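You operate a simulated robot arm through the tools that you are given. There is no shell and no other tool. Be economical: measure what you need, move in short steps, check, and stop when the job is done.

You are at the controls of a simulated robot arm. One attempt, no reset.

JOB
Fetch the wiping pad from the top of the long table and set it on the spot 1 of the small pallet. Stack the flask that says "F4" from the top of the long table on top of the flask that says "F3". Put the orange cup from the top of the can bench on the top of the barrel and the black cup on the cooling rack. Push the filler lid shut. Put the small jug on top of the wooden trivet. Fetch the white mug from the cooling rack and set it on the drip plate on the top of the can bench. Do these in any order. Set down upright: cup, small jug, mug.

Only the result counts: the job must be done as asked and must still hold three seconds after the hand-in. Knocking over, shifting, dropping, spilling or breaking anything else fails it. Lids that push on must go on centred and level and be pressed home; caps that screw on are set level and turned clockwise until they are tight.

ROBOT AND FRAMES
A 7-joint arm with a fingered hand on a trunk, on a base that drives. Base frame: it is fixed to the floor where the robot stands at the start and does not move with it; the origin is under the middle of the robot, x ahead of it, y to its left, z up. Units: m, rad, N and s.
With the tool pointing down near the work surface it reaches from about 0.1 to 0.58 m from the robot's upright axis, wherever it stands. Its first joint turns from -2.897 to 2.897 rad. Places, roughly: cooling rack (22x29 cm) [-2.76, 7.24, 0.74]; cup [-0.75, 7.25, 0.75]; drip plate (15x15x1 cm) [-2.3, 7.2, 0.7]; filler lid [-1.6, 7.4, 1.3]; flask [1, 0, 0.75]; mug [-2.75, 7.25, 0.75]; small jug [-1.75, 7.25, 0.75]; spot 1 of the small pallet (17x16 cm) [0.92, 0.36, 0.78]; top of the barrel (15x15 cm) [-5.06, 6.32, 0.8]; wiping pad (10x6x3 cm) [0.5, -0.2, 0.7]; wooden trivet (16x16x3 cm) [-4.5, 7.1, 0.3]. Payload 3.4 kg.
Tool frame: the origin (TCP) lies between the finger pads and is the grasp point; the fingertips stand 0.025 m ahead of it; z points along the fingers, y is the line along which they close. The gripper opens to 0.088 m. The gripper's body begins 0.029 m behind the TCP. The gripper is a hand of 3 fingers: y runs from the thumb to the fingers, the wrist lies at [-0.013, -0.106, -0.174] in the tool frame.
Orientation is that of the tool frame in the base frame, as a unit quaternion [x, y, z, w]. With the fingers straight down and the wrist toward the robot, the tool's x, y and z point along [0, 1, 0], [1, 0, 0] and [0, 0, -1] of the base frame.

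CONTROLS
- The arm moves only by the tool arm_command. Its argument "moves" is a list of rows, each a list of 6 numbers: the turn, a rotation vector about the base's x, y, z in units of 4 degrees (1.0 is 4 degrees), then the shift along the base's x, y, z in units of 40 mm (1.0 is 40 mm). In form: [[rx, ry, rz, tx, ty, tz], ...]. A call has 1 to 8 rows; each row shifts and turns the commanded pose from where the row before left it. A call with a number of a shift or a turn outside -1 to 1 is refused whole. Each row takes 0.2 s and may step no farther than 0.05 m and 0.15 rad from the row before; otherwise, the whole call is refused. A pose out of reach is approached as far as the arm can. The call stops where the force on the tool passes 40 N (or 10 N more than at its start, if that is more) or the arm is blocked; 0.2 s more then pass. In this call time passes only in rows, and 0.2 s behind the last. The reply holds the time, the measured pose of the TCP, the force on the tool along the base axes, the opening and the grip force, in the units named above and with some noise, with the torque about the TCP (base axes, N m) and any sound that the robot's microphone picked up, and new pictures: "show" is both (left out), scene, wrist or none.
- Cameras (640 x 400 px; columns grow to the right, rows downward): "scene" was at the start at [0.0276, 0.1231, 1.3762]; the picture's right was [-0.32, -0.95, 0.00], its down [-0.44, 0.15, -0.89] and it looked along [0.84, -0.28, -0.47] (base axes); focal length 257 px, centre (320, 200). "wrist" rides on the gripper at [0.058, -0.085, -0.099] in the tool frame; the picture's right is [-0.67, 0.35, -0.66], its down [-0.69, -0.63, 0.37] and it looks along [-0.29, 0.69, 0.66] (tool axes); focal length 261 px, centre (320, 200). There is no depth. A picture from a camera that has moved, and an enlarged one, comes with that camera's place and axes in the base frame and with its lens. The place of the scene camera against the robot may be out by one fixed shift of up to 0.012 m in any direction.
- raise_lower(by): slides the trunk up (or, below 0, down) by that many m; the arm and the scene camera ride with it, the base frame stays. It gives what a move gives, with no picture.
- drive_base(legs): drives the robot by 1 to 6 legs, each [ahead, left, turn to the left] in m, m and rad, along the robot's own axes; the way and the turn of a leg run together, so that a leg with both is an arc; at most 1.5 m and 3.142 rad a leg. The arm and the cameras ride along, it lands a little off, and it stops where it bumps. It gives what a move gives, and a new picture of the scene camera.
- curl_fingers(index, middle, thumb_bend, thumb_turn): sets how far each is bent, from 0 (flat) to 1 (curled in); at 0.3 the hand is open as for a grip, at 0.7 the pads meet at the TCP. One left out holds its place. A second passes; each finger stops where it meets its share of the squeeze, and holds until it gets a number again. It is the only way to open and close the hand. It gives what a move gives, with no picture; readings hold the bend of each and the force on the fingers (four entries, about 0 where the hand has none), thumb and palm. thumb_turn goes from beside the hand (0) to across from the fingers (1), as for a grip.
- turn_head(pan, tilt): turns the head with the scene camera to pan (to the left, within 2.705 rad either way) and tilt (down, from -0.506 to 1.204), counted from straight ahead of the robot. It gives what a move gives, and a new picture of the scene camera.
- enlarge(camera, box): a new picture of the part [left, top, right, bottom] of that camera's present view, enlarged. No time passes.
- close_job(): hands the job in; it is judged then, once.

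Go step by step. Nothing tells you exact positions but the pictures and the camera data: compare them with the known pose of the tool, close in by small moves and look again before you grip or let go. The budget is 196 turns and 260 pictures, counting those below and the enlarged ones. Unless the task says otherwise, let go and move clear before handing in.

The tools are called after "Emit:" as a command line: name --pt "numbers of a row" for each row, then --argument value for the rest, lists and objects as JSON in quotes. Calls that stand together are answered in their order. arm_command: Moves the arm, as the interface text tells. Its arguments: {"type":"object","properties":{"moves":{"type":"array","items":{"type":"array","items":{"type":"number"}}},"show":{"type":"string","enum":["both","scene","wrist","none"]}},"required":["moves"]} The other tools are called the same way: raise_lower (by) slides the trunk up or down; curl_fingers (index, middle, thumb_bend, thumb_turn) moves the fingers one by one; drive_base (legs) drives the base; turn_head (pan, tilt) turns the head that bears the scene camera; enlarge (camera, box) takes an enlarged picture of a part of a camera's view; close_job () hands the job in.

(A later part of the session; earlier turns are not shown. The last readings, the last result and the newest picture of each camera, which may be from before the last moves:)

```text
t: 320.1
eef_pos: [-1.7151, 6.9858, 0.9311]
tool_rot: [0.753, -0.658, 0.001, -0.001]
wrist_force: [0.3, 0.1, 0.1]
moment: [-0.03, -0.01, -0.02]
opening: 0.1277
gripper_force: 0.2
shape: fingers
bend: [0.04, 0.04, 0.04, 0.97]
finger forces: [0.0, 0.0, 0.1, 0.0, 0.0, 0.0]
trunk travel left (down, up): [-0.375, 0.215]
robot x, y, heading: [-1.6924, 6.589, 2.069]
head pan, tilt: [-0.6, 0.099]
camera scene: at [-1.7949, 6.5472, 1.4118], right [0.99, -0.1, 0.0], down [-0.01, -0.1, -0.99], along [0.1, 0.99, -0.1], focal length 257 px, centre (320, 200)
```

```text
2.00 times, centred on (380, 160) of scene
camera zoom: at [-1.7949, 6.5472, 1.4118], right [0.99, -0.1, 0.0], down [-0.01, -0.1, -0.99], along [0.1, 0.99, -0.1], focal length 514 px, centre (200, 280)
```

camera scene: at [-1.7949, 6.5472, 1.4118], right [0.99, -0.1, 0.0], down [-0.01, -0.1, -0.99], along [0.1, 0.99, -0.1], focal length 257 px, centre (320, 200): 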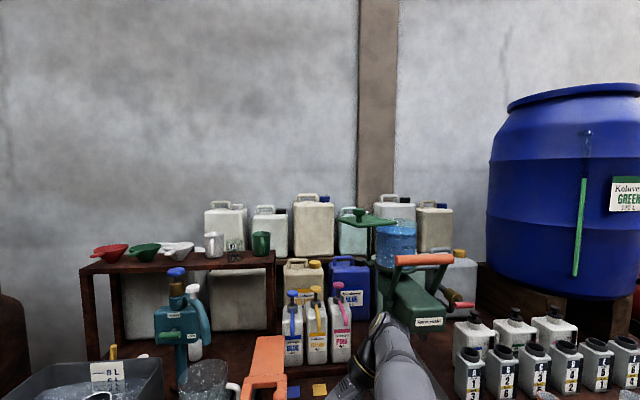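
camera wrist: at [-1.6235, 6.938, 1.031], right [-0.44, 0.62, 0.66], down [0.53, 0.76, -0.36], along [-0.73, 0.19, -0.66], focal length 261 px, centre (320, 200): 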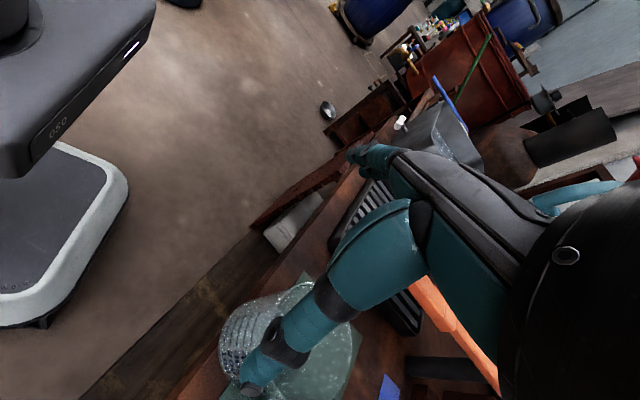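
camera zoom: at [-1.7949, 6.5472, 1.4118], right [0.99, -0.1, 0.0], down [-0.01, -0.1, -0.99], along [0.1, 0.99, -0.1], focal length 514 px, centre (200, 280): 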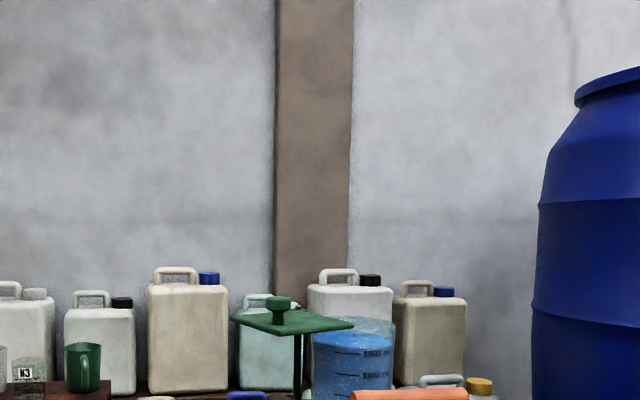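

Emit:
drive_base --legs '[[0, 0, -0.49], [0, -0.2, 0]]'

Emit:
raise_lower --by 0.21

Emit:
turn_head --pan 0.0 --tilt 0.35

Emit:
enlarge --camera "scene" --box '[280, 100, 480, 260]'

```text
t: 323.1
eef_pos: [-1.3265, 6.9527, 0.9313]
tool_rot: [-0.574, 0.819, -0.001, 0.0]
wrist_force: [0.0, 0.3, 0.8]
moment: [0.02, -0.01, 0.01]
opening: 0.1277
gripper_force: 0.1
shape: fingers
bend: [0.04, 0.04, 0.04, 0.97]
finger forces: [0.0, 0.1, 0.0, 0.0, 0.0, 0.0]
trunk travel left (down, up): [-0.375, 0.215]
robot x, y, heading: [-1.4916, 6.5937, 1.583]
head pan, tilt: [-0.6, 0.099]
camera scene: at [-1.5973, 6.601, 1.4119], right [0.83, -0.55, 0.0], down [-0.06, -0.08, -1.0], along [0.55, 0.83, -0.1], focal length 257 px, centre (320, 200)
```

scene: 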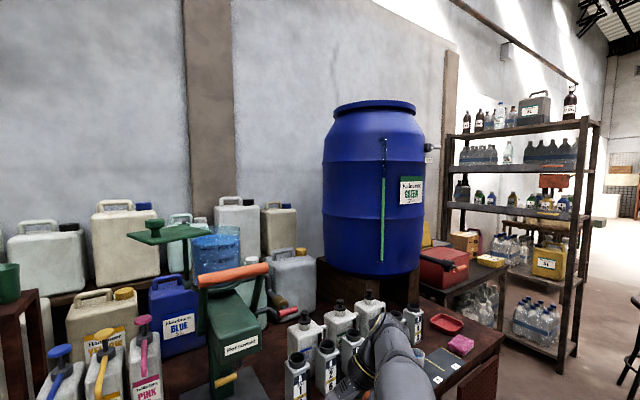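

```text
t: 325.3
eef_pos: [-1.3259, 6.9517, 1.1413]
tool_rot: [-0.574, 0.819, -0.001, 0.0]
wrist_force: [0.3, 0.2, 0.4]
moment: [0.02, 0.0, 0.01]
opening: 0.1278
gripper_force: 0.0
shape: fingers
bend: [0.04, 0.04, 0.04, 0.97]
finger forces: [0.0, 0.0, 0.0, 0.0, 0.0, 0.1]
trunk travel left (down, up): [-0.585, 0.005]
robot x, y, heading: [-1.4929, 6.5941, 1.585]
head pan, tilt: [-0.6, 0.099]
```

```text
t: 326.3
eef_pos: [-1.3253, 6.9532, 1.1399]
tool_rot: [-0.573, 0.82, -0.001, 0.0]
wrist_force: [0.2, -0.5, 0.0]
moment: [0.02, -0.01, -0.01]
opening: 0.128
gripper_force: 0.0
shape: fingers
bend: [0.04, 0.04, 0.04, 0.97]
finger forces: [0.0, 0.1, 0.1, 0.0, 0.0, 0.0]
trunk travel left (down, up): [-0.585, 0.005]
robot x, y, heading: [-1.4878, 6.5919, 1.588]
head pan, tilt: [0.0, 0.351]
camera scene: at [-1.6495, 6.6174, 1.5985], right [1.0, 0.01, 0.0], down [0.0, -0.34, -0.94], along [-0.01, 0.94, -0.34], focal length 257 px, centre (320, 200)
```

scene: 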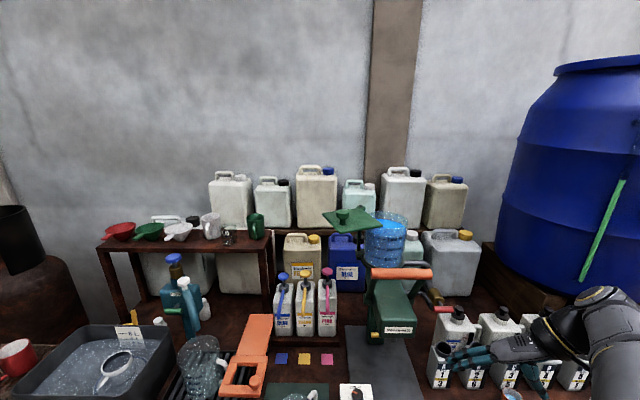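

```text
2.50 times, centred on (380, 180) of scene
camera zoom: at [-1.6495, 6.6174, 1.5985], right [1.0, 0.01, 0.0], down [0.0, -0.34, -0.94], along [-0.01, 0.94, -0.34], focal length 642 px, centre (170, 250)
```

zoom: 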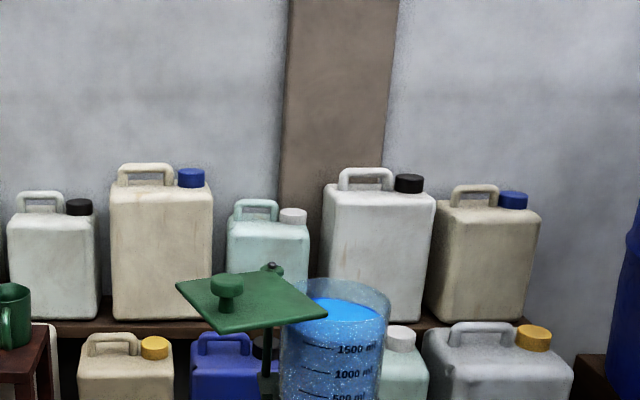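

The lid is a plate that swivels on a rear post. It must swing counter-clockwise, to the right, over the tank, and its knob is at about (-1.584, 7.377, 1.27). I'll close the hand into a pusher, move closer and tilt it forward.

Emit:
curl_fingers --index 0.7 --middle 0.7 --thumb_bend 0.7

Emit:
drive_base --legs '[[0.07, 0.05, 0]]'

Emit:
arm_command --pt "1 0 0 0 0 0.8" --pt "1 0 0 0 0 0.8" --pt "1 0 0 0 0 0.8" --pt "1 0 0 0 0 0.8" --pt "1 0 0 0 0 0.8" --pt "1 0 0 0 0 0" --pt "1 0 0 0 0 0" --pt "1 0 0 0 0 0" --show "none"

Emit:
arm_command --pt "1 0 0 -0.9 0 0" --pt "1 0 0 -0.9 0 0" --pt "1 0 0 -0.9 0 0" --pt "0 0 0 -1 0 0" --pt "0 0 0 -1 0 0" --pt "0 0 0 -1 0 0" --show "both"

```text
t: 327.3
eef_pos: [-1.3268, 6.952, 1.1413]
tool_rot: [-0.573, 0.819, 0.0, -0.001]
wrist_force: [-0.2, 0.4, -0.1]
moment: [-0.04, 0.0, -0.02]
opening: 0.0
gripper_force: 0.1
shape: fingers
bend: [0.7, 0.7, 0.7, 0.97]
finger forces: [0.0, 0.0, 0.0, 0.0, 0.0, 0.0]
trunk travel left (down, up): [-0.585, 0.005]
robot x, y, heading: [-1.4913, 6.5894, 1.584]
head pan, tilt: [0.0, 0.351]
```

```text
t: 328.4
eef_pos: [-1.3791, 7.0216, 1.1403]
tool_rot: [-0.573, 0.819, -0.001, 0.0]
wrist_force: [-1.2, 0.2, 0.6]
moment: [-0.02, -0.02, -0.03]
opening: 0.0002
gripper_force: 0.2
shape: fingers
bend: [0.7, 0.7, 0.7, 0.97]
finger forces: [0.1, 0.1, 0.0, 0.1, 0.0, 0.0]
trunk travel left (down, up): [-0.585, 0.005]
robot x, y, heading: [-1.5474, 6.6653, 1.584]
head pan, tilt: [0.0, 0.351]
camera scene: at [-1.7022, 6.6883, 1.5984], right [1.0, 0.01, 0.0], down [0.01, -0.34, -0.94], along [-0.01, 0.94, -0.34], focal length 257 px, centre (320, 200)
```

scene: 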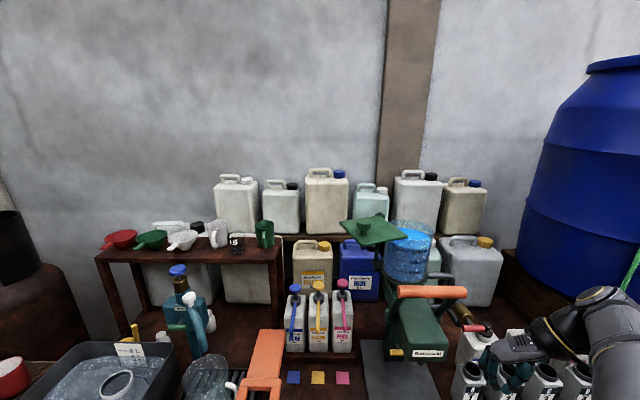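

```text
t: 330.2
eef_pos: [-1.3785, 7.0223, 1.3016]
tool_rot: [-0.552, 0.787, 0.226, 0.158]
wrist_force: [-0.5, 0.2, -1.2]
moment: [-0.01, 0.03, 0.04]
opening: 0.0
gripper_force: 0.1
shape: fingers
bend: [0.7, 0.7, 0.7, 0.97]
finger forces: [0.0, 0.0, 0.0, 0.0, 0.1, 0.0]
trunk travel left (down, up): [-0.585, 0.005]
robot x, y, heading: [-1.5451, 6.6597, 1.585]
head pan, tilt: [0.0, 0.351]
```

```text
t: 331.6
eef_pos: [-1.6058, 7.0234, 1.3]
tool_rot: [-0.532, 0.759, 0.306, 0.215]
wrist_force: [-0.3, -0.5, 0.6]
moment: [0.0, 0.0, -0.02]
opening: 0.0
gripper_force: 0.0
shape: fingers
bend: [0.7, 0.7, 0.7, 0.97]
finger forces: [0.0, 0.0, 0.0, 0.0, 0.1, 0.0]
trunk travel left (down, up): [-0.585, 0.005]
robot x, y, heading: [-1.5383, 6.6627, 1.584]
head pan, tilt: [0.0, 0.351]
camera scene: at [-1.7015, 6.687, 1.5985], right [1.0, 0.01, 0.0], down [0.0, -0.34, -0.94], along [-0.01, 0.94, -0.34], focal length 257 px, centre (320, 200)
camera wrist: at [-1.5457, 6.8934, 1.3131], right [-0.1, 0.08, 0.99], down [0.83, 0.56, 0.04], along [-0.55, 0.82, -0.13], focal length 261 px, centre (320, 200)
```

scene: 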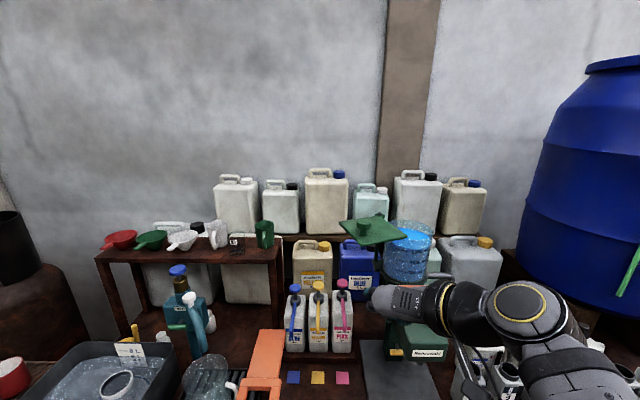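
wrist: 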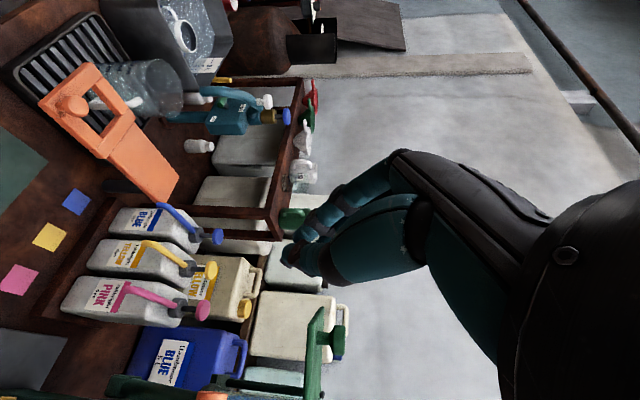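

Emit:
enlarge --camera "scene" --box '[310, 190, 470, 300]'

```text
3.64 times, centred on (390, 245) of scene
camera zoom: at [-1.7015, 6.687, 1.5985], right [1.0, 0.01, 0.0], down [0.0, -0.34, -0.94], along [-0.01, 0.94, -0.34], focal length 934 px, centre (66, 36)
```

zoom: 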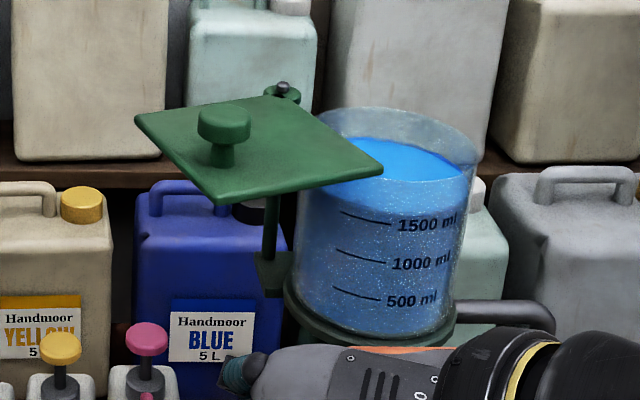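

Two views place the knob at (-1.5875, 7.344, top 1.291), the pivot at (-1.515, 7.462) and the tank centre at (-1.4545, 7.333). I'll bring the fist to the left of the knob.

Emit:
arm_command --pt "0 0 0 -0.7 0.8 0.4" --pt "0 0 0 -0.7 0.9 0.3" --pt "0 0 0 0 1 0" --pt "0 0 0 0 1 0" --pt "0 0 0 0 1 0" --pt "0 0 0 0 1 0" --pt "0 0 0 0 1 0" --pt "0 0 0 0 0.8 0" --show "both"

Emit:
enlarge --camera "scene" --box '[310, 180, 470, 290]'

```text
t: 333.4
eef_pos: [-1.6611, 7.321, 1.3275]
tool_rot: [-0.531, 0.76, 0.306, 0.215]
wrist_force: [-0.3, 1.0, 0.0]
moment: [-0.01, 0.03, -0.04]
opening: 0.0
gripper_force: 0.0
shape: fingers
bend: [0.7, 0.7, 0.7, 0.97]
finger forces: [0.0, 0.0, 0.0, 0.0, 0.0, 0.1]
trunk travel left (down, up): [-0.585, 0.005]
robot x, y, heading: [-1.543, 6.6617, 1.585]
head pan, tilt: [0.0, 0.351]
camera scene: at [-1.7013, 6.6883, 1.5985], right [1.0, 0.01, 0.0], down [0.0, -0.34, -0.94], along [-0.01, 0.94, -0.34], focal length 257 px, centre (320, 200)
camera wrist: at [-1.6014, 7.1915, 1.3424], right [-0.1, 0.09, 0.99], down [0.83, 0.56, 0.03], along [-0.55, 0.82, -0.13], focal length 261 px, centre (320, 200)
```

scene: 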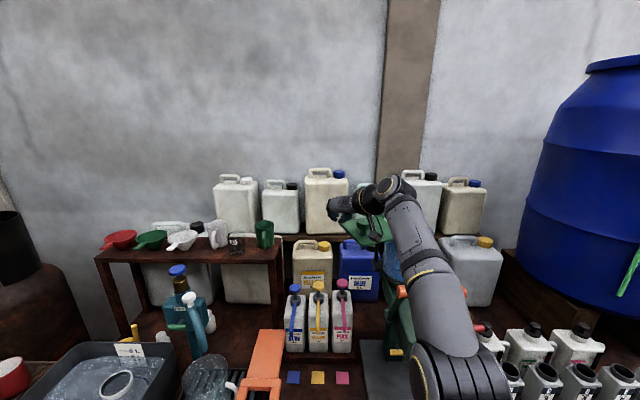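
wrist: 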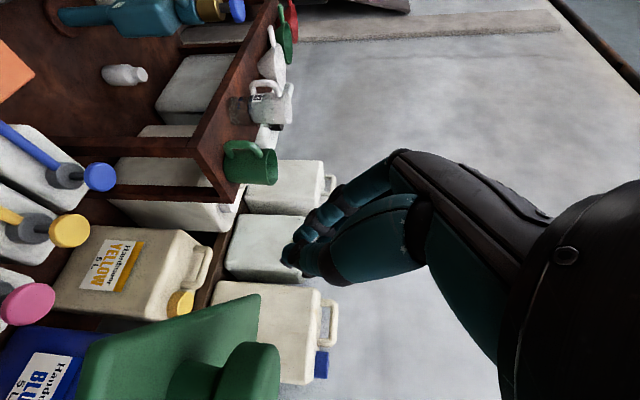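

```text
3.64 times, centred on (390, 235) of scene
camera zoom: at [-1.7013, 6.6883, 1.5985], right [1.0, 0.01, 0.0], down [0.0, -0.34, -0.94], along [-0.01, 0.94, -0.34], focal length 934 px, centre (66, 73)
```

zoom: 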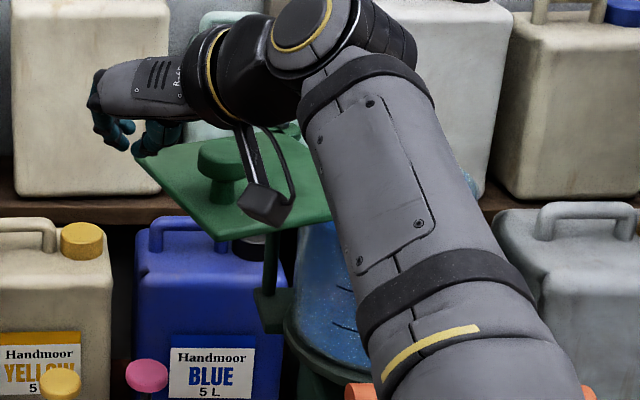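

Emit:
arm_command --pt "0 0 0 0 0 -0.4" --pt "0 0 0 0 0 -0.3" --show "wrist"

Emit:
enlarge --camera "scene" --box '[310, 180, 470, 290]'

```text
t: 334.0
eef_pos: [-1.6617, 7.321, 1.2997]
tool_rot: [-0.532, 0.759, 0.306, 0.215]
wrist_force: [0.2, 0.4, 0.1]
moment: [-0.02, -0.04, 0.01]
opening: 0.0
gripper_force: 0.1
shape: fingers
bend: [0.7, 0.7, 0.7, 0.97]
finger forces: [0.1, 0.1, 0.1, 0.0, 0.0, 0.0]
trunk travel left (down, up): [-0.585, 0.005]
robot x, y, heading: [-1.5427, 6.6618, 1.583]
head pan, tilt: [0.0, 0.351]
camera wrist: at [-1.601, 7.1915, 1.3144], right [-0.1, 0.08, 0.99], down [0.83, 0.56, 0.04], along [-0.55, 0.82, -0.13], focal length 261 px, centre (320, 200)
```

wrist: 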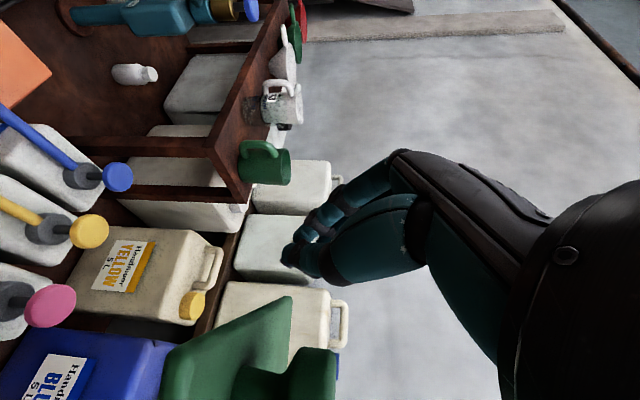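

```text
3.64 times, centred on (390, 235) of scene
camera zoom: at [-1.7013, 6.6872, 1.5985], right [1.0, 0.01, 0.0], down [0.0, -0.34, -0.94], along [-0.01, 0.94, -0.34], focal length 934 px, centre (66, 73)
```

zoom: 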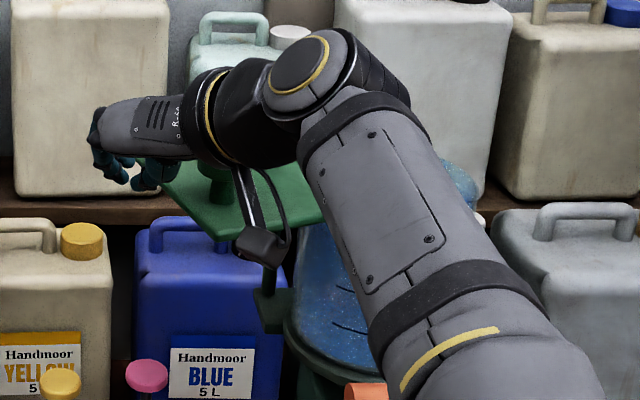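

The fist is just above the plate and left of the knob. I'll push right in small steps along the arc.

Emit:
arm_command --pt "0 0 0 0.5 0 0.1" --pt "0 0 0 0.5 0 0" --pt "0 0 0 0.5 -0.05 0" --pt "0 0 0 0.5 -0.12 0" --show "wrist"

Emit:
enlarge --camera "scene" --box '[310, 180, 470, 290]'

```text
t: 335.0
eef_pos: [-1.5815, 7.3142, 1.3043]
tool_rot: [-0.533, 0.759, 0.307, 0.214]
wrist_force: [-0.5, 0.2, -1.2]
moment: [-0.01, 0.0, -0.02]
opening: 0.0
gripper_force: 0.2
shape: fingers
bend: [0.7, 0.7, 0.7, 0.97]
finger forces: [0.0, 0.1, 0.0, 0.0, 0.0, 0.0]
trunk travel left (down, up): [-0.585, 0.005]
robot x, y, heading: [-1.5417, 6.6626, 1.582]
head pan, tilt: [0.0, 0.351]
camera wrist: at [-1.5214, 7.1849, 1.3191], right [-0.1, 0.08, 0.99], down [0.83, 0.56, 0.04], along [-0.56, 0.82, -0.12], focal length 261 px, centre (320, 200)
```

wrist: 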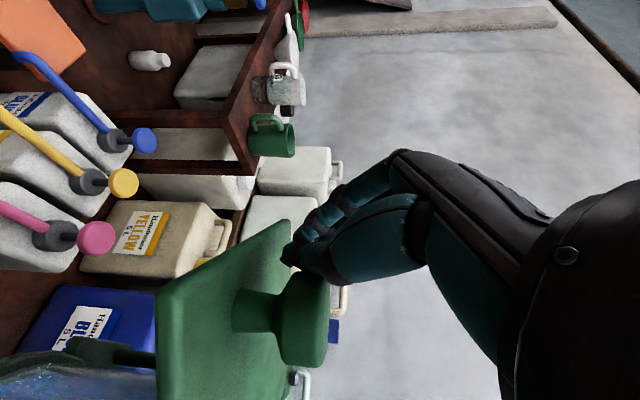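

```text
3.64 times, centred on (390, 235) of scene
camera zoom: at [-1.701, 6.6869, 1.5985], right [1.0, 0.01, 0.0], down [0.0, -0.34, -0.94], along [-0.01, 0.94, -0.34], focal length 934 px, centre (66, 73)
```

zoom: 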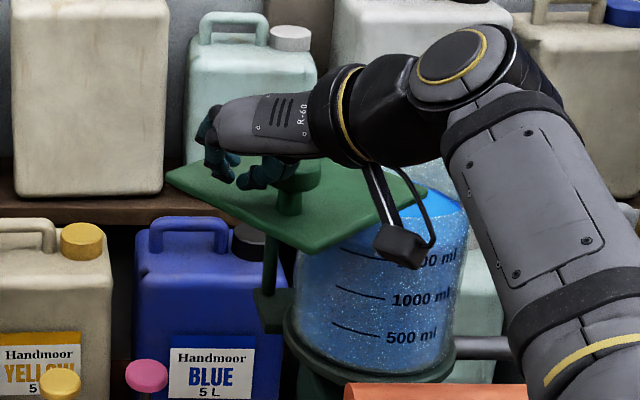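

The lid swings nicely. Continuing.

Emit:
arm_command --pt "0 0 0 0.5 0 0" --pt "0 0 0 0.5 0.05 0" --pt "0 0 0 0.5 0.1 0" --pt "0 0 0 0.4 0.1 0" --show "wrist"

Emit:
enlarge --camera "scene" --box '[310, 180, 470, 290]'

```text
t: 336.0
eef_pos: [-1.5064, 7.3261, 1.3053]
tool_rot: [-0.532, 0.759, 0.307, 0.215]
wrist_force: [0.3, 0.4, 0.6]
moment: [0.0, -0.02, -0.02]
opening: 0.0001
gripper_force: 0.0
shape: fingers
bend: [0.7, 0.7, 0.7, 0.97]
finger forces: [0.0, 0.0, 0.1, 0.1, 0.0, 0.1]
trunk travel left (down, up): [-0.585, 0.005]
robot x, y, heading: [-1.5431, 6.6628, 1.58]
head pan, tilt: [0.0, 0.351]
camera wrist: at [-1.4458, 7.196, 1.3196], right [-0.1, 0.08, 0.99], down [0.83, 0.56, 0.04], along [-0.55, 0.82, -0.13], focal length 261 px, centre (320, 200)
```

wrist: 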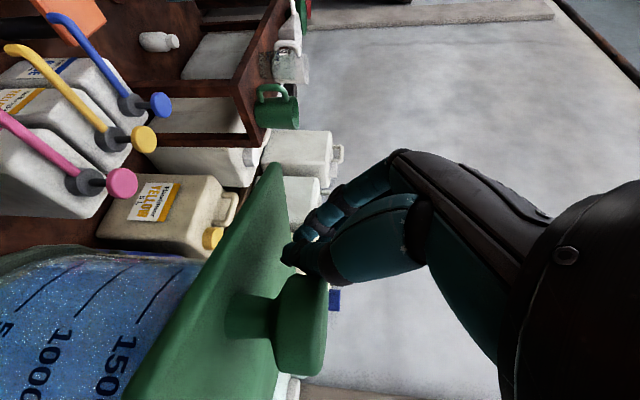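

```text
3.64 times, centred on (390, 235) of scene
camera zoom: at [-1.701, 6.6875, 1.5985], right [1.0, 0.01, 0.0], down [0.0, -0.34, -0.94], along [-0.01, 0.94, -0.34], focal length 934 px, centre (66, 73)
```

zoom: 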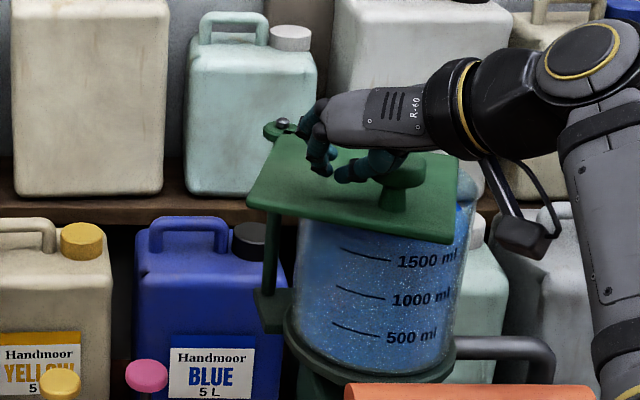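

Emit:
arm_command --pt "0 0 0 0.2 0.06 0" --pt "0 0 0 0.2 0.06 0" --pt "0 0 0 0.15 0.05 0" --show "none"

Emit:
enlarge --camera "scene" --box '[310, 180, 470, 290]'

```text
t: 336.8
eef_pos: [-1.4903, 7.3257, 1.2983]
tool_rot: [-0.532, 0.759, 0.306, 0.215]
wrist_force: [0.2, -0.5, -0.3]
moment: [-0.01, 0.01, 0.02]
opening: 0.0
gripper_force: 0.1
shape: fingers
bend: [0.7, 0.7, 0.7, 0.97]
finger forces: [0.1, 0.0, 0.0, 0.0, 0.0, 0.1]
out of reach, approached as far as the arm can: row 2
trunk travel left (down, up): [-0.585, 0.005]
robot x, y, heading: [-1.5408, 6.6617, 1.581]
head pan, tilt: [0.0, 0.351]
```

```text
3.64 times, centred on (390, 235) of scene
camera zoom: at [-1.7012, 6.6873, 1.5985], right [1.0, 0.01, 0.0], down [0.0, -0.34, -0.94], along [-0.01, 0.94, -0.34], focal length 934 px, centre (66, 73)
```

zoom: 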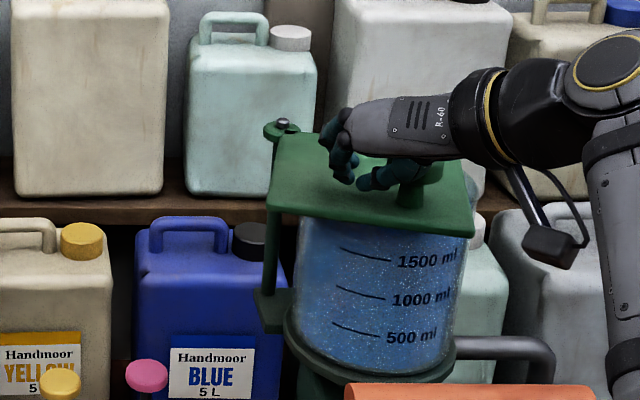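

Nearly shut, perhaps 10–15° left. The arm is at its limit, so I'll nudge the base slightly to the right.

Emit:
drive_base --legs '[[0, -0.025, 0]]'

Emit:
enlarge --camera "scene" --box '[310, 180, 470, 290]'

```text
t: 337.6
eef_pos: [-1.4612, 7.3258, 1.2999]
tool_rot: [-0.532, 0.759, 0.307, 0.215]
wrist_force: [-0.8, -0.2, 0.1]
moment: [0.01, 0.03, -0.01]
opening: 0.0003
gripper_force: 0.1
shape: fingers
bend: [0.7, 0.7, 0.7, 0.97]
finger forces: [0.1, 0.1, 0.1, 0.0, 0.0, 0.0]
trunk travel left (down, up): [-0.585, 0.005]
robot x, y, heading: [-1.5184, 6.6632, 1.586]
head pan, tilt: [0.0, 0.351]
camera scene: at [-1.6744, 6.6875, 1.5987], right [1.0, 0.01, 0.0], down [0.0, -0.34, -0.94], along [-0.01, 0.94, -0.34], focal length 257 px, centre (320, 200)
```

scene: 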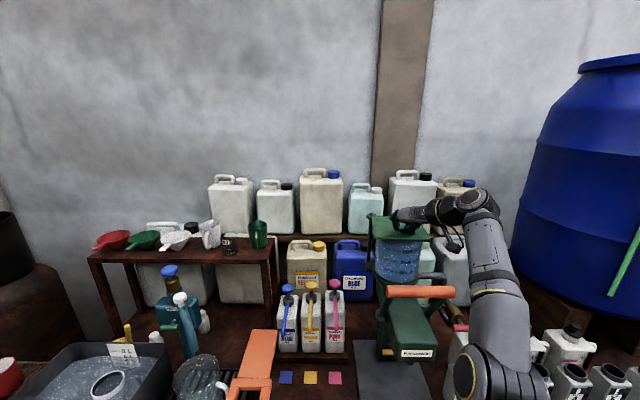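

```text
3.64 times, centred on (390, 235) of scene
camera zoom: at [-1.6744, 6.6875, 1.5987], right [1.0, 0.01, 0.0], down [0.0, -0.34, -0.94], along [-0.01, 0.94, -0.34], focal length 934 px, centre (66, 73)
```

zoom: 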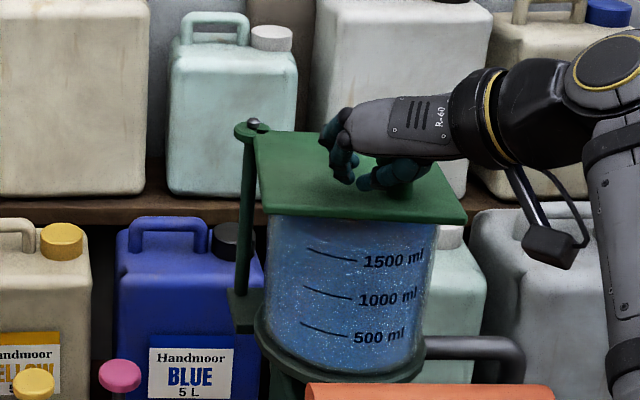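

Emit:
arm_command --pt "0 0 0 0.12 0.03 0" --pt "0 0 0 0.12 0.03 0" --show "none"

Emit:
enlarge --camera "scene" --box '[310, 180, 470, 290]'

```text
t: 338.2
eef_pos: [-1.4564, 7.3255, 1.2957]
tool_rot: [-0.532, 0.759, 0.306, 0.215]
wrist_force: [-0.7, -0.5, 0.6]
moment: [-0.03, 0.0, 0.0]
opening: 0.0
gripper_force: 0.2
shape: fingers
bend: [0.7, 0.7, 0.7, 0.97]
finger forces: [0.1, 0.0, 0.0, 0.1, 0.1, 0.0]
out of reach, approached as far as the arm can: row 1, 2
trunk travel left (down, up): [-0.585, 0.005]
robot x, y, heading: [-1.5194, 6.6602, 1.585]
head pan, tilt: [0.0, 0.351]
```

```text
3.64 times, centred on (390, 235) of scene
camera zoom: at [-1.6759, 6.6873, 1.5985], right [1.0, 0.01, 0.0], down [0.0, -0.34, -0.94], along [-0.01, 0.94, -0.34], focal length 934 px, centre (66, 73)
```

zoom: 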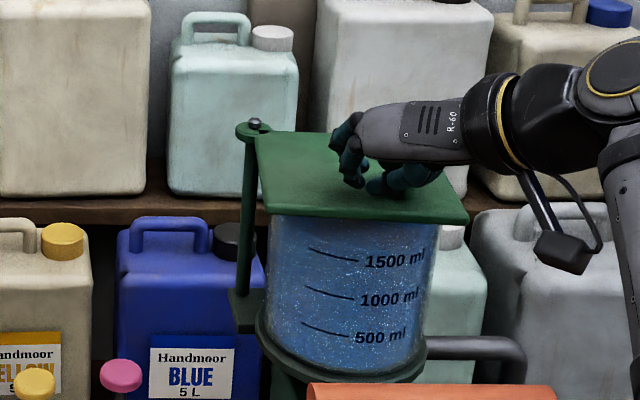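

Emit:
drive_base --legs '[[0, -0.02, 0]]'

Emit:
enlarge --camera "scene" --box '[310, 180, 470, 290]'

```text
t: 339.0
eef_pos: [-1.4352, 7.3258, 1.296]
tool_rot: [-0.532, 0.759, 0.306, 0.215]
wrist_force: [-0.4, -0.2, 0.0]
moment: [0.0, 0.0, 0.02]
opening: 0.0001
gripper_force: 0.1
shape: fingers
bend: [0.7, 0.7, 0.7, 0.97]
finger forces: [0.0, 0.2, 0.0, 0.1, 0.0, 0.1]
trunk travel left (down, up): [-0.585, 0.005]
robot x, y, heading: [-1.4972, 6.6652, 1.584]
head pan, tilt: [0.0, 0.351]
camera scene: at [-1.6551, 6.6878, 1.5986], right [1.0, 0.01, 0.0], down [0.0, -0.34, -0.94], along [-0.01, 0.94, -0.34], focal length 257 px, centre (320, 200)
```

scene: 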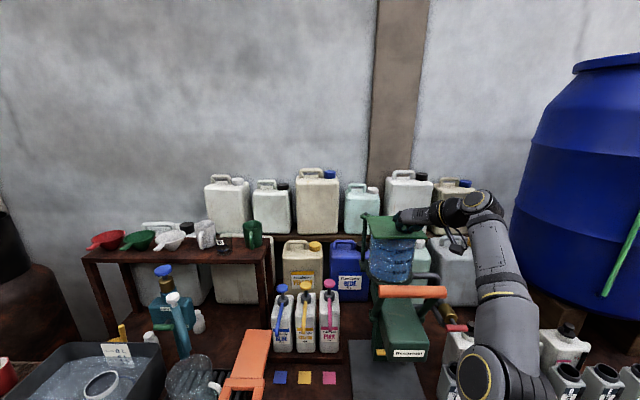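

```text
3.64 times, centred on (390, 235) of scene
camera zoom: at [-1.6551, 6.6878, 1.5986], right [1.0, 0.01, 0.0], down [0.0, -0.34, -0.94], along [-0.01, 0.94, -0.34], focal length 934 px, centre (66, 73)
```

zoom: 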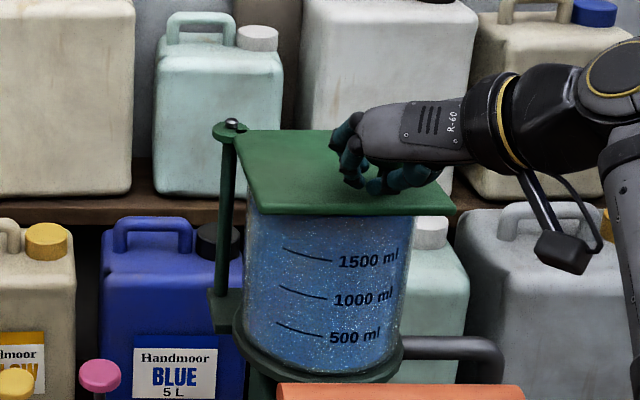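

Emit:
arm_command --pt "0 0 0 -0.5 0 0.3" --pt "0 0 0 -0.5 0 0.5" --pt "0 0 0 -0.5 -0.5 0.5" --pt "0 0 0 0 -1 0" --pt "0 0 0 0 -1 0" --pt "0 0 0 0 -1 0" --pt "0 0 0 0 -1 0" --show "wrist"

Emit:
enlarge --camera "scene" --box '[310, 180, 470, 290]'

```text
t: 340.6
eef_pos: [-1.4726, 7.2266, 1.4216]
tool_rot: [-0.532, 0.76, 0.306, 0.215]
wrist_force: [0.6, -0.6, 1.3]
moment: [0.03, -0.02, 0.02]
opening: 0.0
gripper_force: 0.0
shape: fingers
bend: [0.7, 0.7, 0.7, 0.97]
finger forces: [0.1, 0.0, 0.1, 0.0, 0.0, 0.0]
out of reach, approached as far as the arm can: row 2, 3, 4, 5, 6, 7
trunk travel left (down, up): [-0.585, 0.005]
robot x, y, heading: [-1.4982, 6.6653, 1.587]
head pan, tilt: [0.0, 0.351]
camera wrist: at [-1.4121, 7.0966, 1.4368], right [-0.1, 0.09, 0.99], down [0.83, 0.56, 0.04], along [-0.55, 0.82, -0.13], focal length 261 px, centre (320, 200)
```

wrist: 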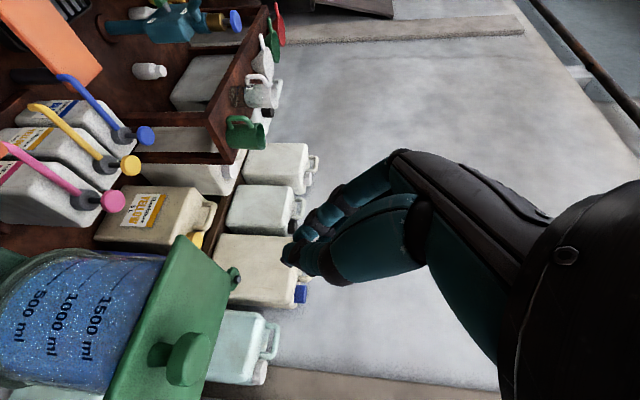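

```text
3.64 times, centred on (390, 235) of scene
camera zoom: at [-1.6563, 6.6872, 1.5985], right [1.0, 0.01, 0.0], down [0.0, -0.34, -0.94], along [-0.01, 0.94, -0.34], focal length 934 px, centre (66, 73)
```

zoom: 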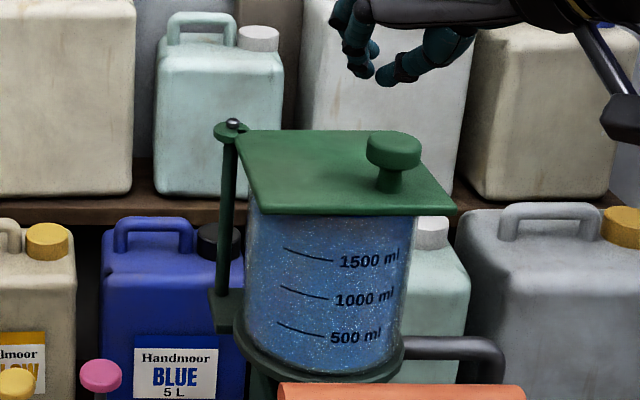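

The lid covers the tank. I'll give it one more gentle push to make sure it's against its stop, repositioning the base first.

Emit:
drive_base --legs '[[0, -0.04, 0]]'

Emit:
arm_command --pt "0 0 0 -0.5 0 -0.5" --pt "0 0 0 -0.5 0.3 -0.5" --pt "0 0 0 0 0.5 0" --show "none"

Emit:
enlarge --camera "scene" --box '[290, 160, 450, 270]'

```text
t: 341.5
eef_pos: [-1.4307, 7.227, 1.4222]
tool_rot: [-0.531, 0.76, 0.306, 0.215]
wrist_force: [0.3, -1.1, 0.4]
moment: [0.0, 0.0, 0.04]
opening: 0.0
gripper_force: 0.1
shape: fingers
bend: [0.7, 0.7, 0.7, 0.97]
finger forces: [0.0, 0.0, 0.0, 0.0, 0.0, 0.0]
trunk travel left (down, up): [-0.585, 0.005]
robot x, y, heading: [-1.4576, 6.6653, 1.583]
head pan, tilt: [0.0, 0.351]
camera scene: at [-1.6144, 6.6884, 1.5987], right [1.0, 0.01, 0.0], down [0.0, -0.34, -0.94], along [-0.01, 0.94, -0.34], focal length 257 px, centre (320, 200)
```

scene: 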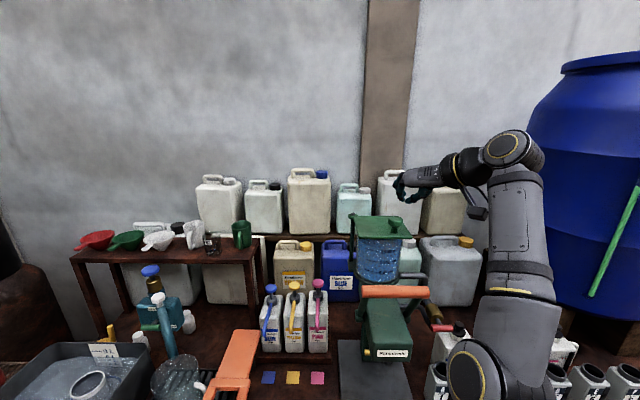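

```text
t: 342.3
eef_pos: [-1.4681, 7.2655, 1.3974]
tool_rot: [-0.53, 0.76, 0.306, 0.217]
wrist_force: [-0.2, 0.4, -0.2]
moment: [0.0, -0.03, 0.0]
opening: 0.0
gripper_force: 0.0
shape: fingers
bend: [0.7, 0.7, 0.7, 0.97]
finger forces: [0.1, 0.1, 0.1, 0.1, 0.0, 0.0]
out of reach, approached as far as the arm can: row 1, 2, 3
trunk travel left (down, up): [-0.585, 0.005]
robot x, y, heading: [-1.4566, 6.66, 1.586]
head pan, tilt: [0.0, 0.351]
```

```text
3.64 times, centred on (370, 215) of scene
camera zoom: at [-1.6159, 6.6881, 1.5985], right [1.0, 0.01, 0.0], down [0.0, -0.34, -0.94], along [-0.01, 0.94, -0.34], focal length 934 px, centre (138, 146)
```

zoom: 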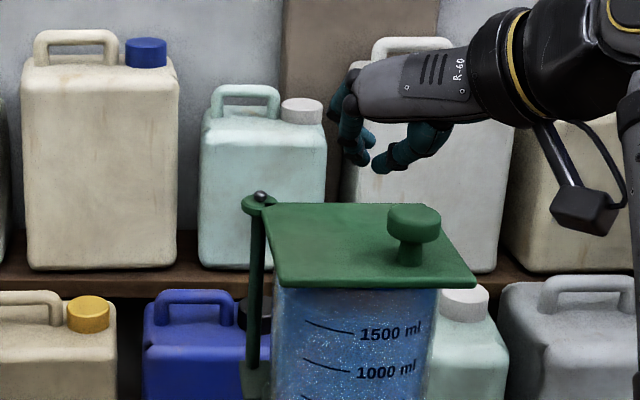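

Emit:
arm_command --pt "0 0 0 -0.3 0.6 -0.4" --pt "0 0 0 0 0.6 -0.4" --pt "0 0 0 0 0.4 -0.4" --show "none"

Emit:
enlarge --camera "scene" --box '[290, 160, 450, 270]'

```text
t: 343.1
eef_pos: [-1.4852, 7.3163, 1.346]
tool_rot: [-0.531, 0.761, 0.305, 0.215]
wrist_force: [-0.1, 1.2, 0.0]
moment: [0.0, -0.04, 0.01]
opening: 0.0
gripper_force: 0.1
shape: fingers
bend: [0.7, 0.7, 0.7, 0.97]
finger forces: [0.0, 0.0, 0.1, 0.0, 0.0, 0.0]
out of reach, approached as far as the arm can: row 1, 2
trunk travel left (down, up): [-0.585, 0.005]
robot x, y, heading: [-1.4578, 6.664, 1.586]
head pan, tilt: [0.0, 0.351]
```

```text
3.64 times, centred on (370, 215) of scene
camera zoom: at [-1.6161, 6.6892, 1.5985], right [1.0, 0.01, 0.0], down [0.0, -0.34, -0.94], along [-0.01, 0.94, -0.34], focal length 934 px, centre (138, 146)
```

zoom: 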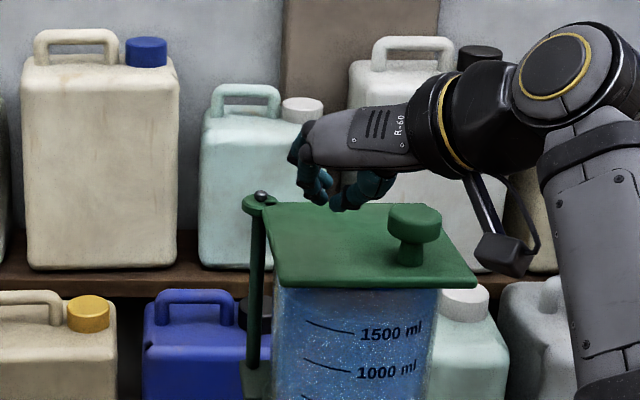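

Emit:
arm_command --pt "0 0 0 0 0.2 -0.6" --pt "0 0 0 0 0 -0.5" --pt "0 0 0 0.6 0 0" --pt "0 0 0 0.4 0 0" --pt "0 0 0 0.3 0 0" --show "none"

Emit:
enlarge --camera "scene" --box '[290, 160, 450, 270]'

```text
t: 344.3
eef_pos: [-1.434, 7.3311, 1.3061]
tool_rot: [-0.532, 0.76, 0.305, 0.216]
wrist_force: [-3.8, -1.8, -2.1]
moment: [-0.04, 0.08, 0.02]
opening: 0.0
gripper_force: 2.7
shape: fingers
bend: [0.69, 0.69, 0.71, 0.96]
finger forces: [0.0, 1.1, 0.0, 0.1, 4.7, 0.0]
out of reach, approached as far as the arm can: row 2, 4
trunk travel left (down, up): [-0.585, 0.005]
robot x, y, heading: [-1.4585, 6.6638, 1.585]
head pan, tilt: [0.0, 0.351]
```

```text
3.64 times, centred on (370, 215) of scene
camera zoom: at [-1.6174, 6.688, 1.5983], right [1.0, 0.01, 0.0], down [0.01, -0.34, -0.94], along [-0.01, 0.94, -0.34], focal length 934 px, centre (138, 146)
```

zoom: 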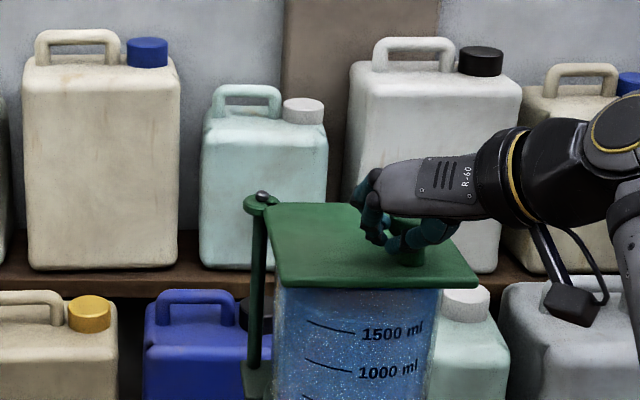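

Emit:
arm_command --pt "0 0 0 0.2 0 0" --pt "0 0 0 0.2 0 0" --show "none"

Emit:
enlarge --camera "scene" --box '[290, 160, 450, 270]'

```text
t: 344.9
eef_pos: [-1.4226, 7.3281, 1.3053]
tool_rot: [-0.533, 0.759, 0.306, 0.215]
wrist_force: [-15.5, -3.6, 1.1]
moment: [0.02, 0.12, 0.36]
opening: 0.0
gripper_force: 7.0
shape: fingers
bend: [0.68, 0.61, 0.71, 0.96]
finger forces: [2.4, 8.7, 0.0, 0.0, 3.1, 0.1]
out of reach, approached as far as the arm can: row 2
trunk travel left (down, up): [-0.585, 0.005]
robot x, y, heading: [-1.4573, 6.6631, 1.588]
head pan, tilt: [0.0, 0.351]
```

```text
3.64 times, centred on (370, 215) of scene
camera zoom: at [-1.62, 6.6869, 1.5982], right [1.0, 0.01, 0.0], down [0.01, -0.34, -0.94], along [-0.01, 0.94, -0.34], focal length 934 px, centre (138, 146)
```

zoom: 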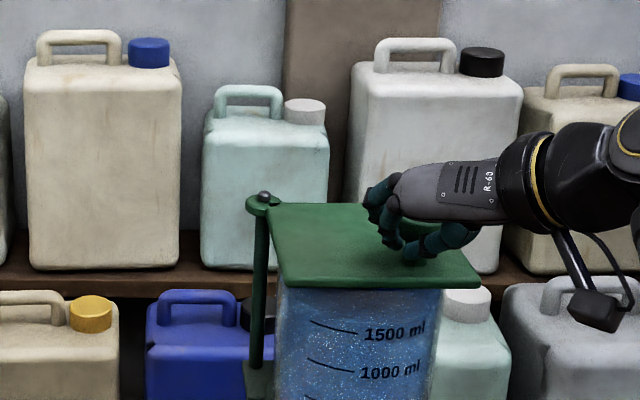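

The lid is firmly against its stop (15 N, no motion). I'll back off, return the hand to pointing down and lower the trunk.

Emit:
arm_command --pt "0 0 0 -0.5 0 0.2" --pt "0 0 0 -0.4 -0.2 0.8" --pt "-1 0 0 0 -0.6 0.7" --pt "-1 0 0 0 -0.9 0" --pt "-1 0 0 0 -0.9 0" --pt "-1 0 0 0 -0.9 0" --pt "-1 0 0 0 -0.9 0" --pt "-1 0 0 0 -0.9 0" --show "none"

Emit:
arm_command --pt "-1 0 0 0 -0.9 -0.3" --pt "-1 0 0 0 -0.9 -0.3" --pt "-1 0 0 0 -0.6 -0.3" --pt "-1 0 0 0 -0.5 -0.5" --pt "-1 0 0 0 0 -0.5" --show "none"

Emit:
turn_head --pan -0.1 --tilt 0.6

```text
t: 346.7
eef_pos: [-1.4602, 7.1031, 1.3566]
tool_rot: [-0.565, 0.807, 0.141, 0.1]
wrist_force: [-0.2, 0.4, 0.5]
moment: [0.01, 0.02, -0.01]
opening: 0.0
gripper_force: 0.2
shape: fingers
bend: [0.7, 0.7, 0.7, 0.97]
finger forces: [0.1, 0.1, 0.1, 0.1, 0.0, 0.0]
out of reach, approached as far as the arm can: row 2, 3
trunk travel left (down, up): [-0.585, 0.005]
robot x, y, heading: [-1.4589, 6.6619, 1.585]
head pan, tilt: [0.0, 0.351]
```

```text
t: 347.9
eef_pos: [-1.4632, 6.9892, 1.2804]
tool_rot: [-0.573, 0.82, -0.002, 0.0]
wrist_force: [-0.4, -0.2, -0.3]
moment: [-0.02, 0.02, 0.02]
opening: 0.0
gripper_force: 0.0
shape: fingers
bend: [0.7, 0.7, 0.7, 0.97]
finger forces: [0.0, 0.0, 0.0, 0.0, 0.0, 0.0]
trunk travel left (down, up): [-0.585, 0.005]
robot x, y, heading: [-1.4587, 6.6626, 1.583]
head pan, tilt: [0.0, 0.351]
```

```text
t: 348.6
eef_pos: [-1.4641, 6.9897, 1.281]
tool_rot: [-0.573, 0.819, -0.001, 0.0]
wrist_force: [0.0, 0.1, -0.2]
moment: [-0.02, -0.01, 0.0]
opening: 0.0
gripper_force: 0.0
shape: fingers
bend: [0.7, 0.7, 0.7, 0.97]
finger forces: [0.0, 0.0, 0.0, 0.1, 0.0, 0.1]
trunk travel left (down, up): [-0.585, 0.005]
robot x, y, heading: [-1.4588, 6.6639, 1.59]
head pan, tilt: [-0.099, 0.6]
camera scene: at [-1.6072, 6.6833, 1.5758], right [1.0, -0.09, 0.0], down [-0.05, -0.56, -0.83], along [0.07, 0.82, -0.56], focal length 257 px, centre (320, 200)
```

scene: 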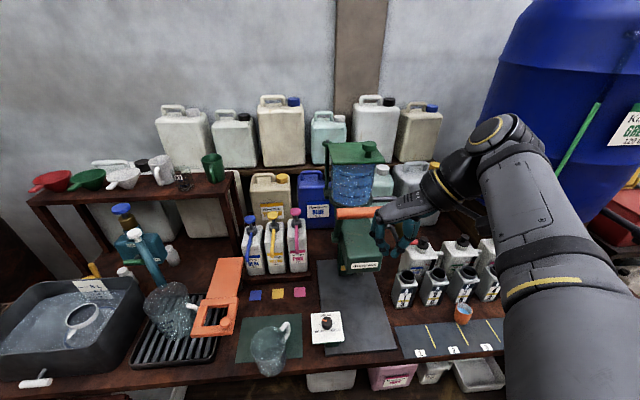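

The lid is shut. Next is the orange cup; I'll lower the trunk, open the hand and drive in front of it.

Emit:
raise_lower --by -0.21

Emit:
curl_fingers --index 0.3 --middle 0.3 --thumb_bend 0.3

Emit:
drive_base --legs '[[-0.05, -0.44, -0.012]]'

```text
t: 350.9
eef_pos: [-1.4637, 6.9892, 1.0711]
tool_rot: [-0.573, 0.82, -0.001, 0.0]
wrist_force: [-0.3, -0.2, 0.1]
moment: [0.0, 0.02, 0.01]
opening: 0.0
gripper_force: 0.0
shape: fingers
bend: [0.7, 0.7, 0.7, 0.97]
finger forces: [0.1, 0.0, 0.0, 0.1, 0.1, 0.1]
trunk travel left (down, up): [-0.375, 0.215]
robot x, y, heading: [-1.4608, 6.6648, 1.584]
head pan, tilt: [-0.099, 0.6]
```

```text
t: 351.9
eef_pos: [-1.4641, 6.9884, 1.0725]
tool_rot: [-0.574, 0.819, -0.001, 0.0]
wrist_force: [0.2, -0.5, -0.1]
moment: [0.0, -0.02, 0.0]
opening: 0.0843
gripper_force: 0.1
shape: fingers
bend: [0.3, 0.3, 0.3, 0.97]
finger forces: [0.0, 0.1, 0.1, 0.1, 0.1, 0.0]
trunk travel left (down, up): [-0.375, 0.215]
robot x, y, heading: [-1.4615, 6.662, 1.587]
head pan, tilt: [-0.099, 0.6]
```

```text
t: 354.6
eef_pos: [-1.0188, 6.9424, 1.0712]
tool_rot: [-0.568, 0.823, 0.0, 0.001]
wrist_force: [-0.5, -0.5, 0.2]
moment: [0.03, -0.02, 0.01]
opening: 0.0844
gripper_force: 0.0
shape: fingers
bend: [0.3, 0.3, 0.3, 0.97]
finger forces: [0.0, 0.0, 0.0, 0.1, 0.0, 0.0]
trunk travel left (down, up): [-0.375, 0.215]
robot x, y, heading: [-1.019, 6.6151, 1.576]
head pan, tilt: [-0.099, 0.6]
camera scene: at [-1.1662, 6.6397, 1.3657], right [1.0, -0.1, 0.0], down [-0.06, -0.56, -0.83], along [0.08, 0.82, -0.56], focal length 257 px, centre (320, 200)
```

scene: 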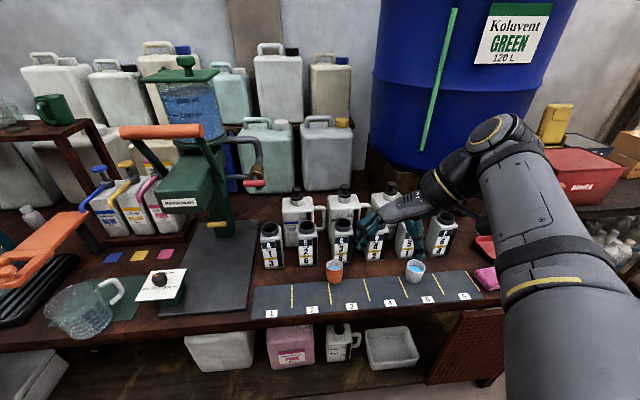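

Emit:
arm_command --pt "0 0 0 -0.2 0.84 -0.7" --pt "0 0 0 -0.2 0.84 -0.7" --pt "0 0 0 -0.2 0.84 -0.7" --pt "0 0 0 -0.2 0.84 -0.7" --pt "0 0 0 -0.2 0.84 -0.7" --pt "0 0 0 -0.2 0.84 -0.7" --show "wrist"

```text
t: 356.0
eef_pos: [-1.067, 7.1457, 0.9053]
tool_rot: [-0.569, 0.822, -0.001, 0.0]
wrist_force: [0.3, -0.4, -0.1]
moment: [-0.03, 0.0, 0.0]
opening: 0.0844
gripper_force: 0.1
shape: fingers
bend: [0.3, 0.3, 0.3, 0.97]
finger forces: [0.0, 0.1, 0.0, 0.0, 0.1, 0.1]
trunk travel left (down, up): [-0.375, 0.215]
robot x, y, heading: [-1.0157, 6.6185, 1.573]
head pan, tilt: [-0.099, 0.6]
camera wrist: at [-1.0074, 7.0613, 1.0052], right [-0.09, 0.75, 0.65], down [0.83, 0.42, -0.36], along [-0.55, 0.51, -0.66], focal length 261 px, centre (320, 200)
```

wrist: 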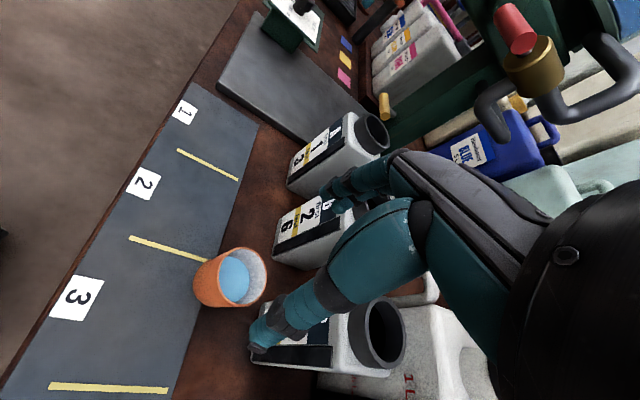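

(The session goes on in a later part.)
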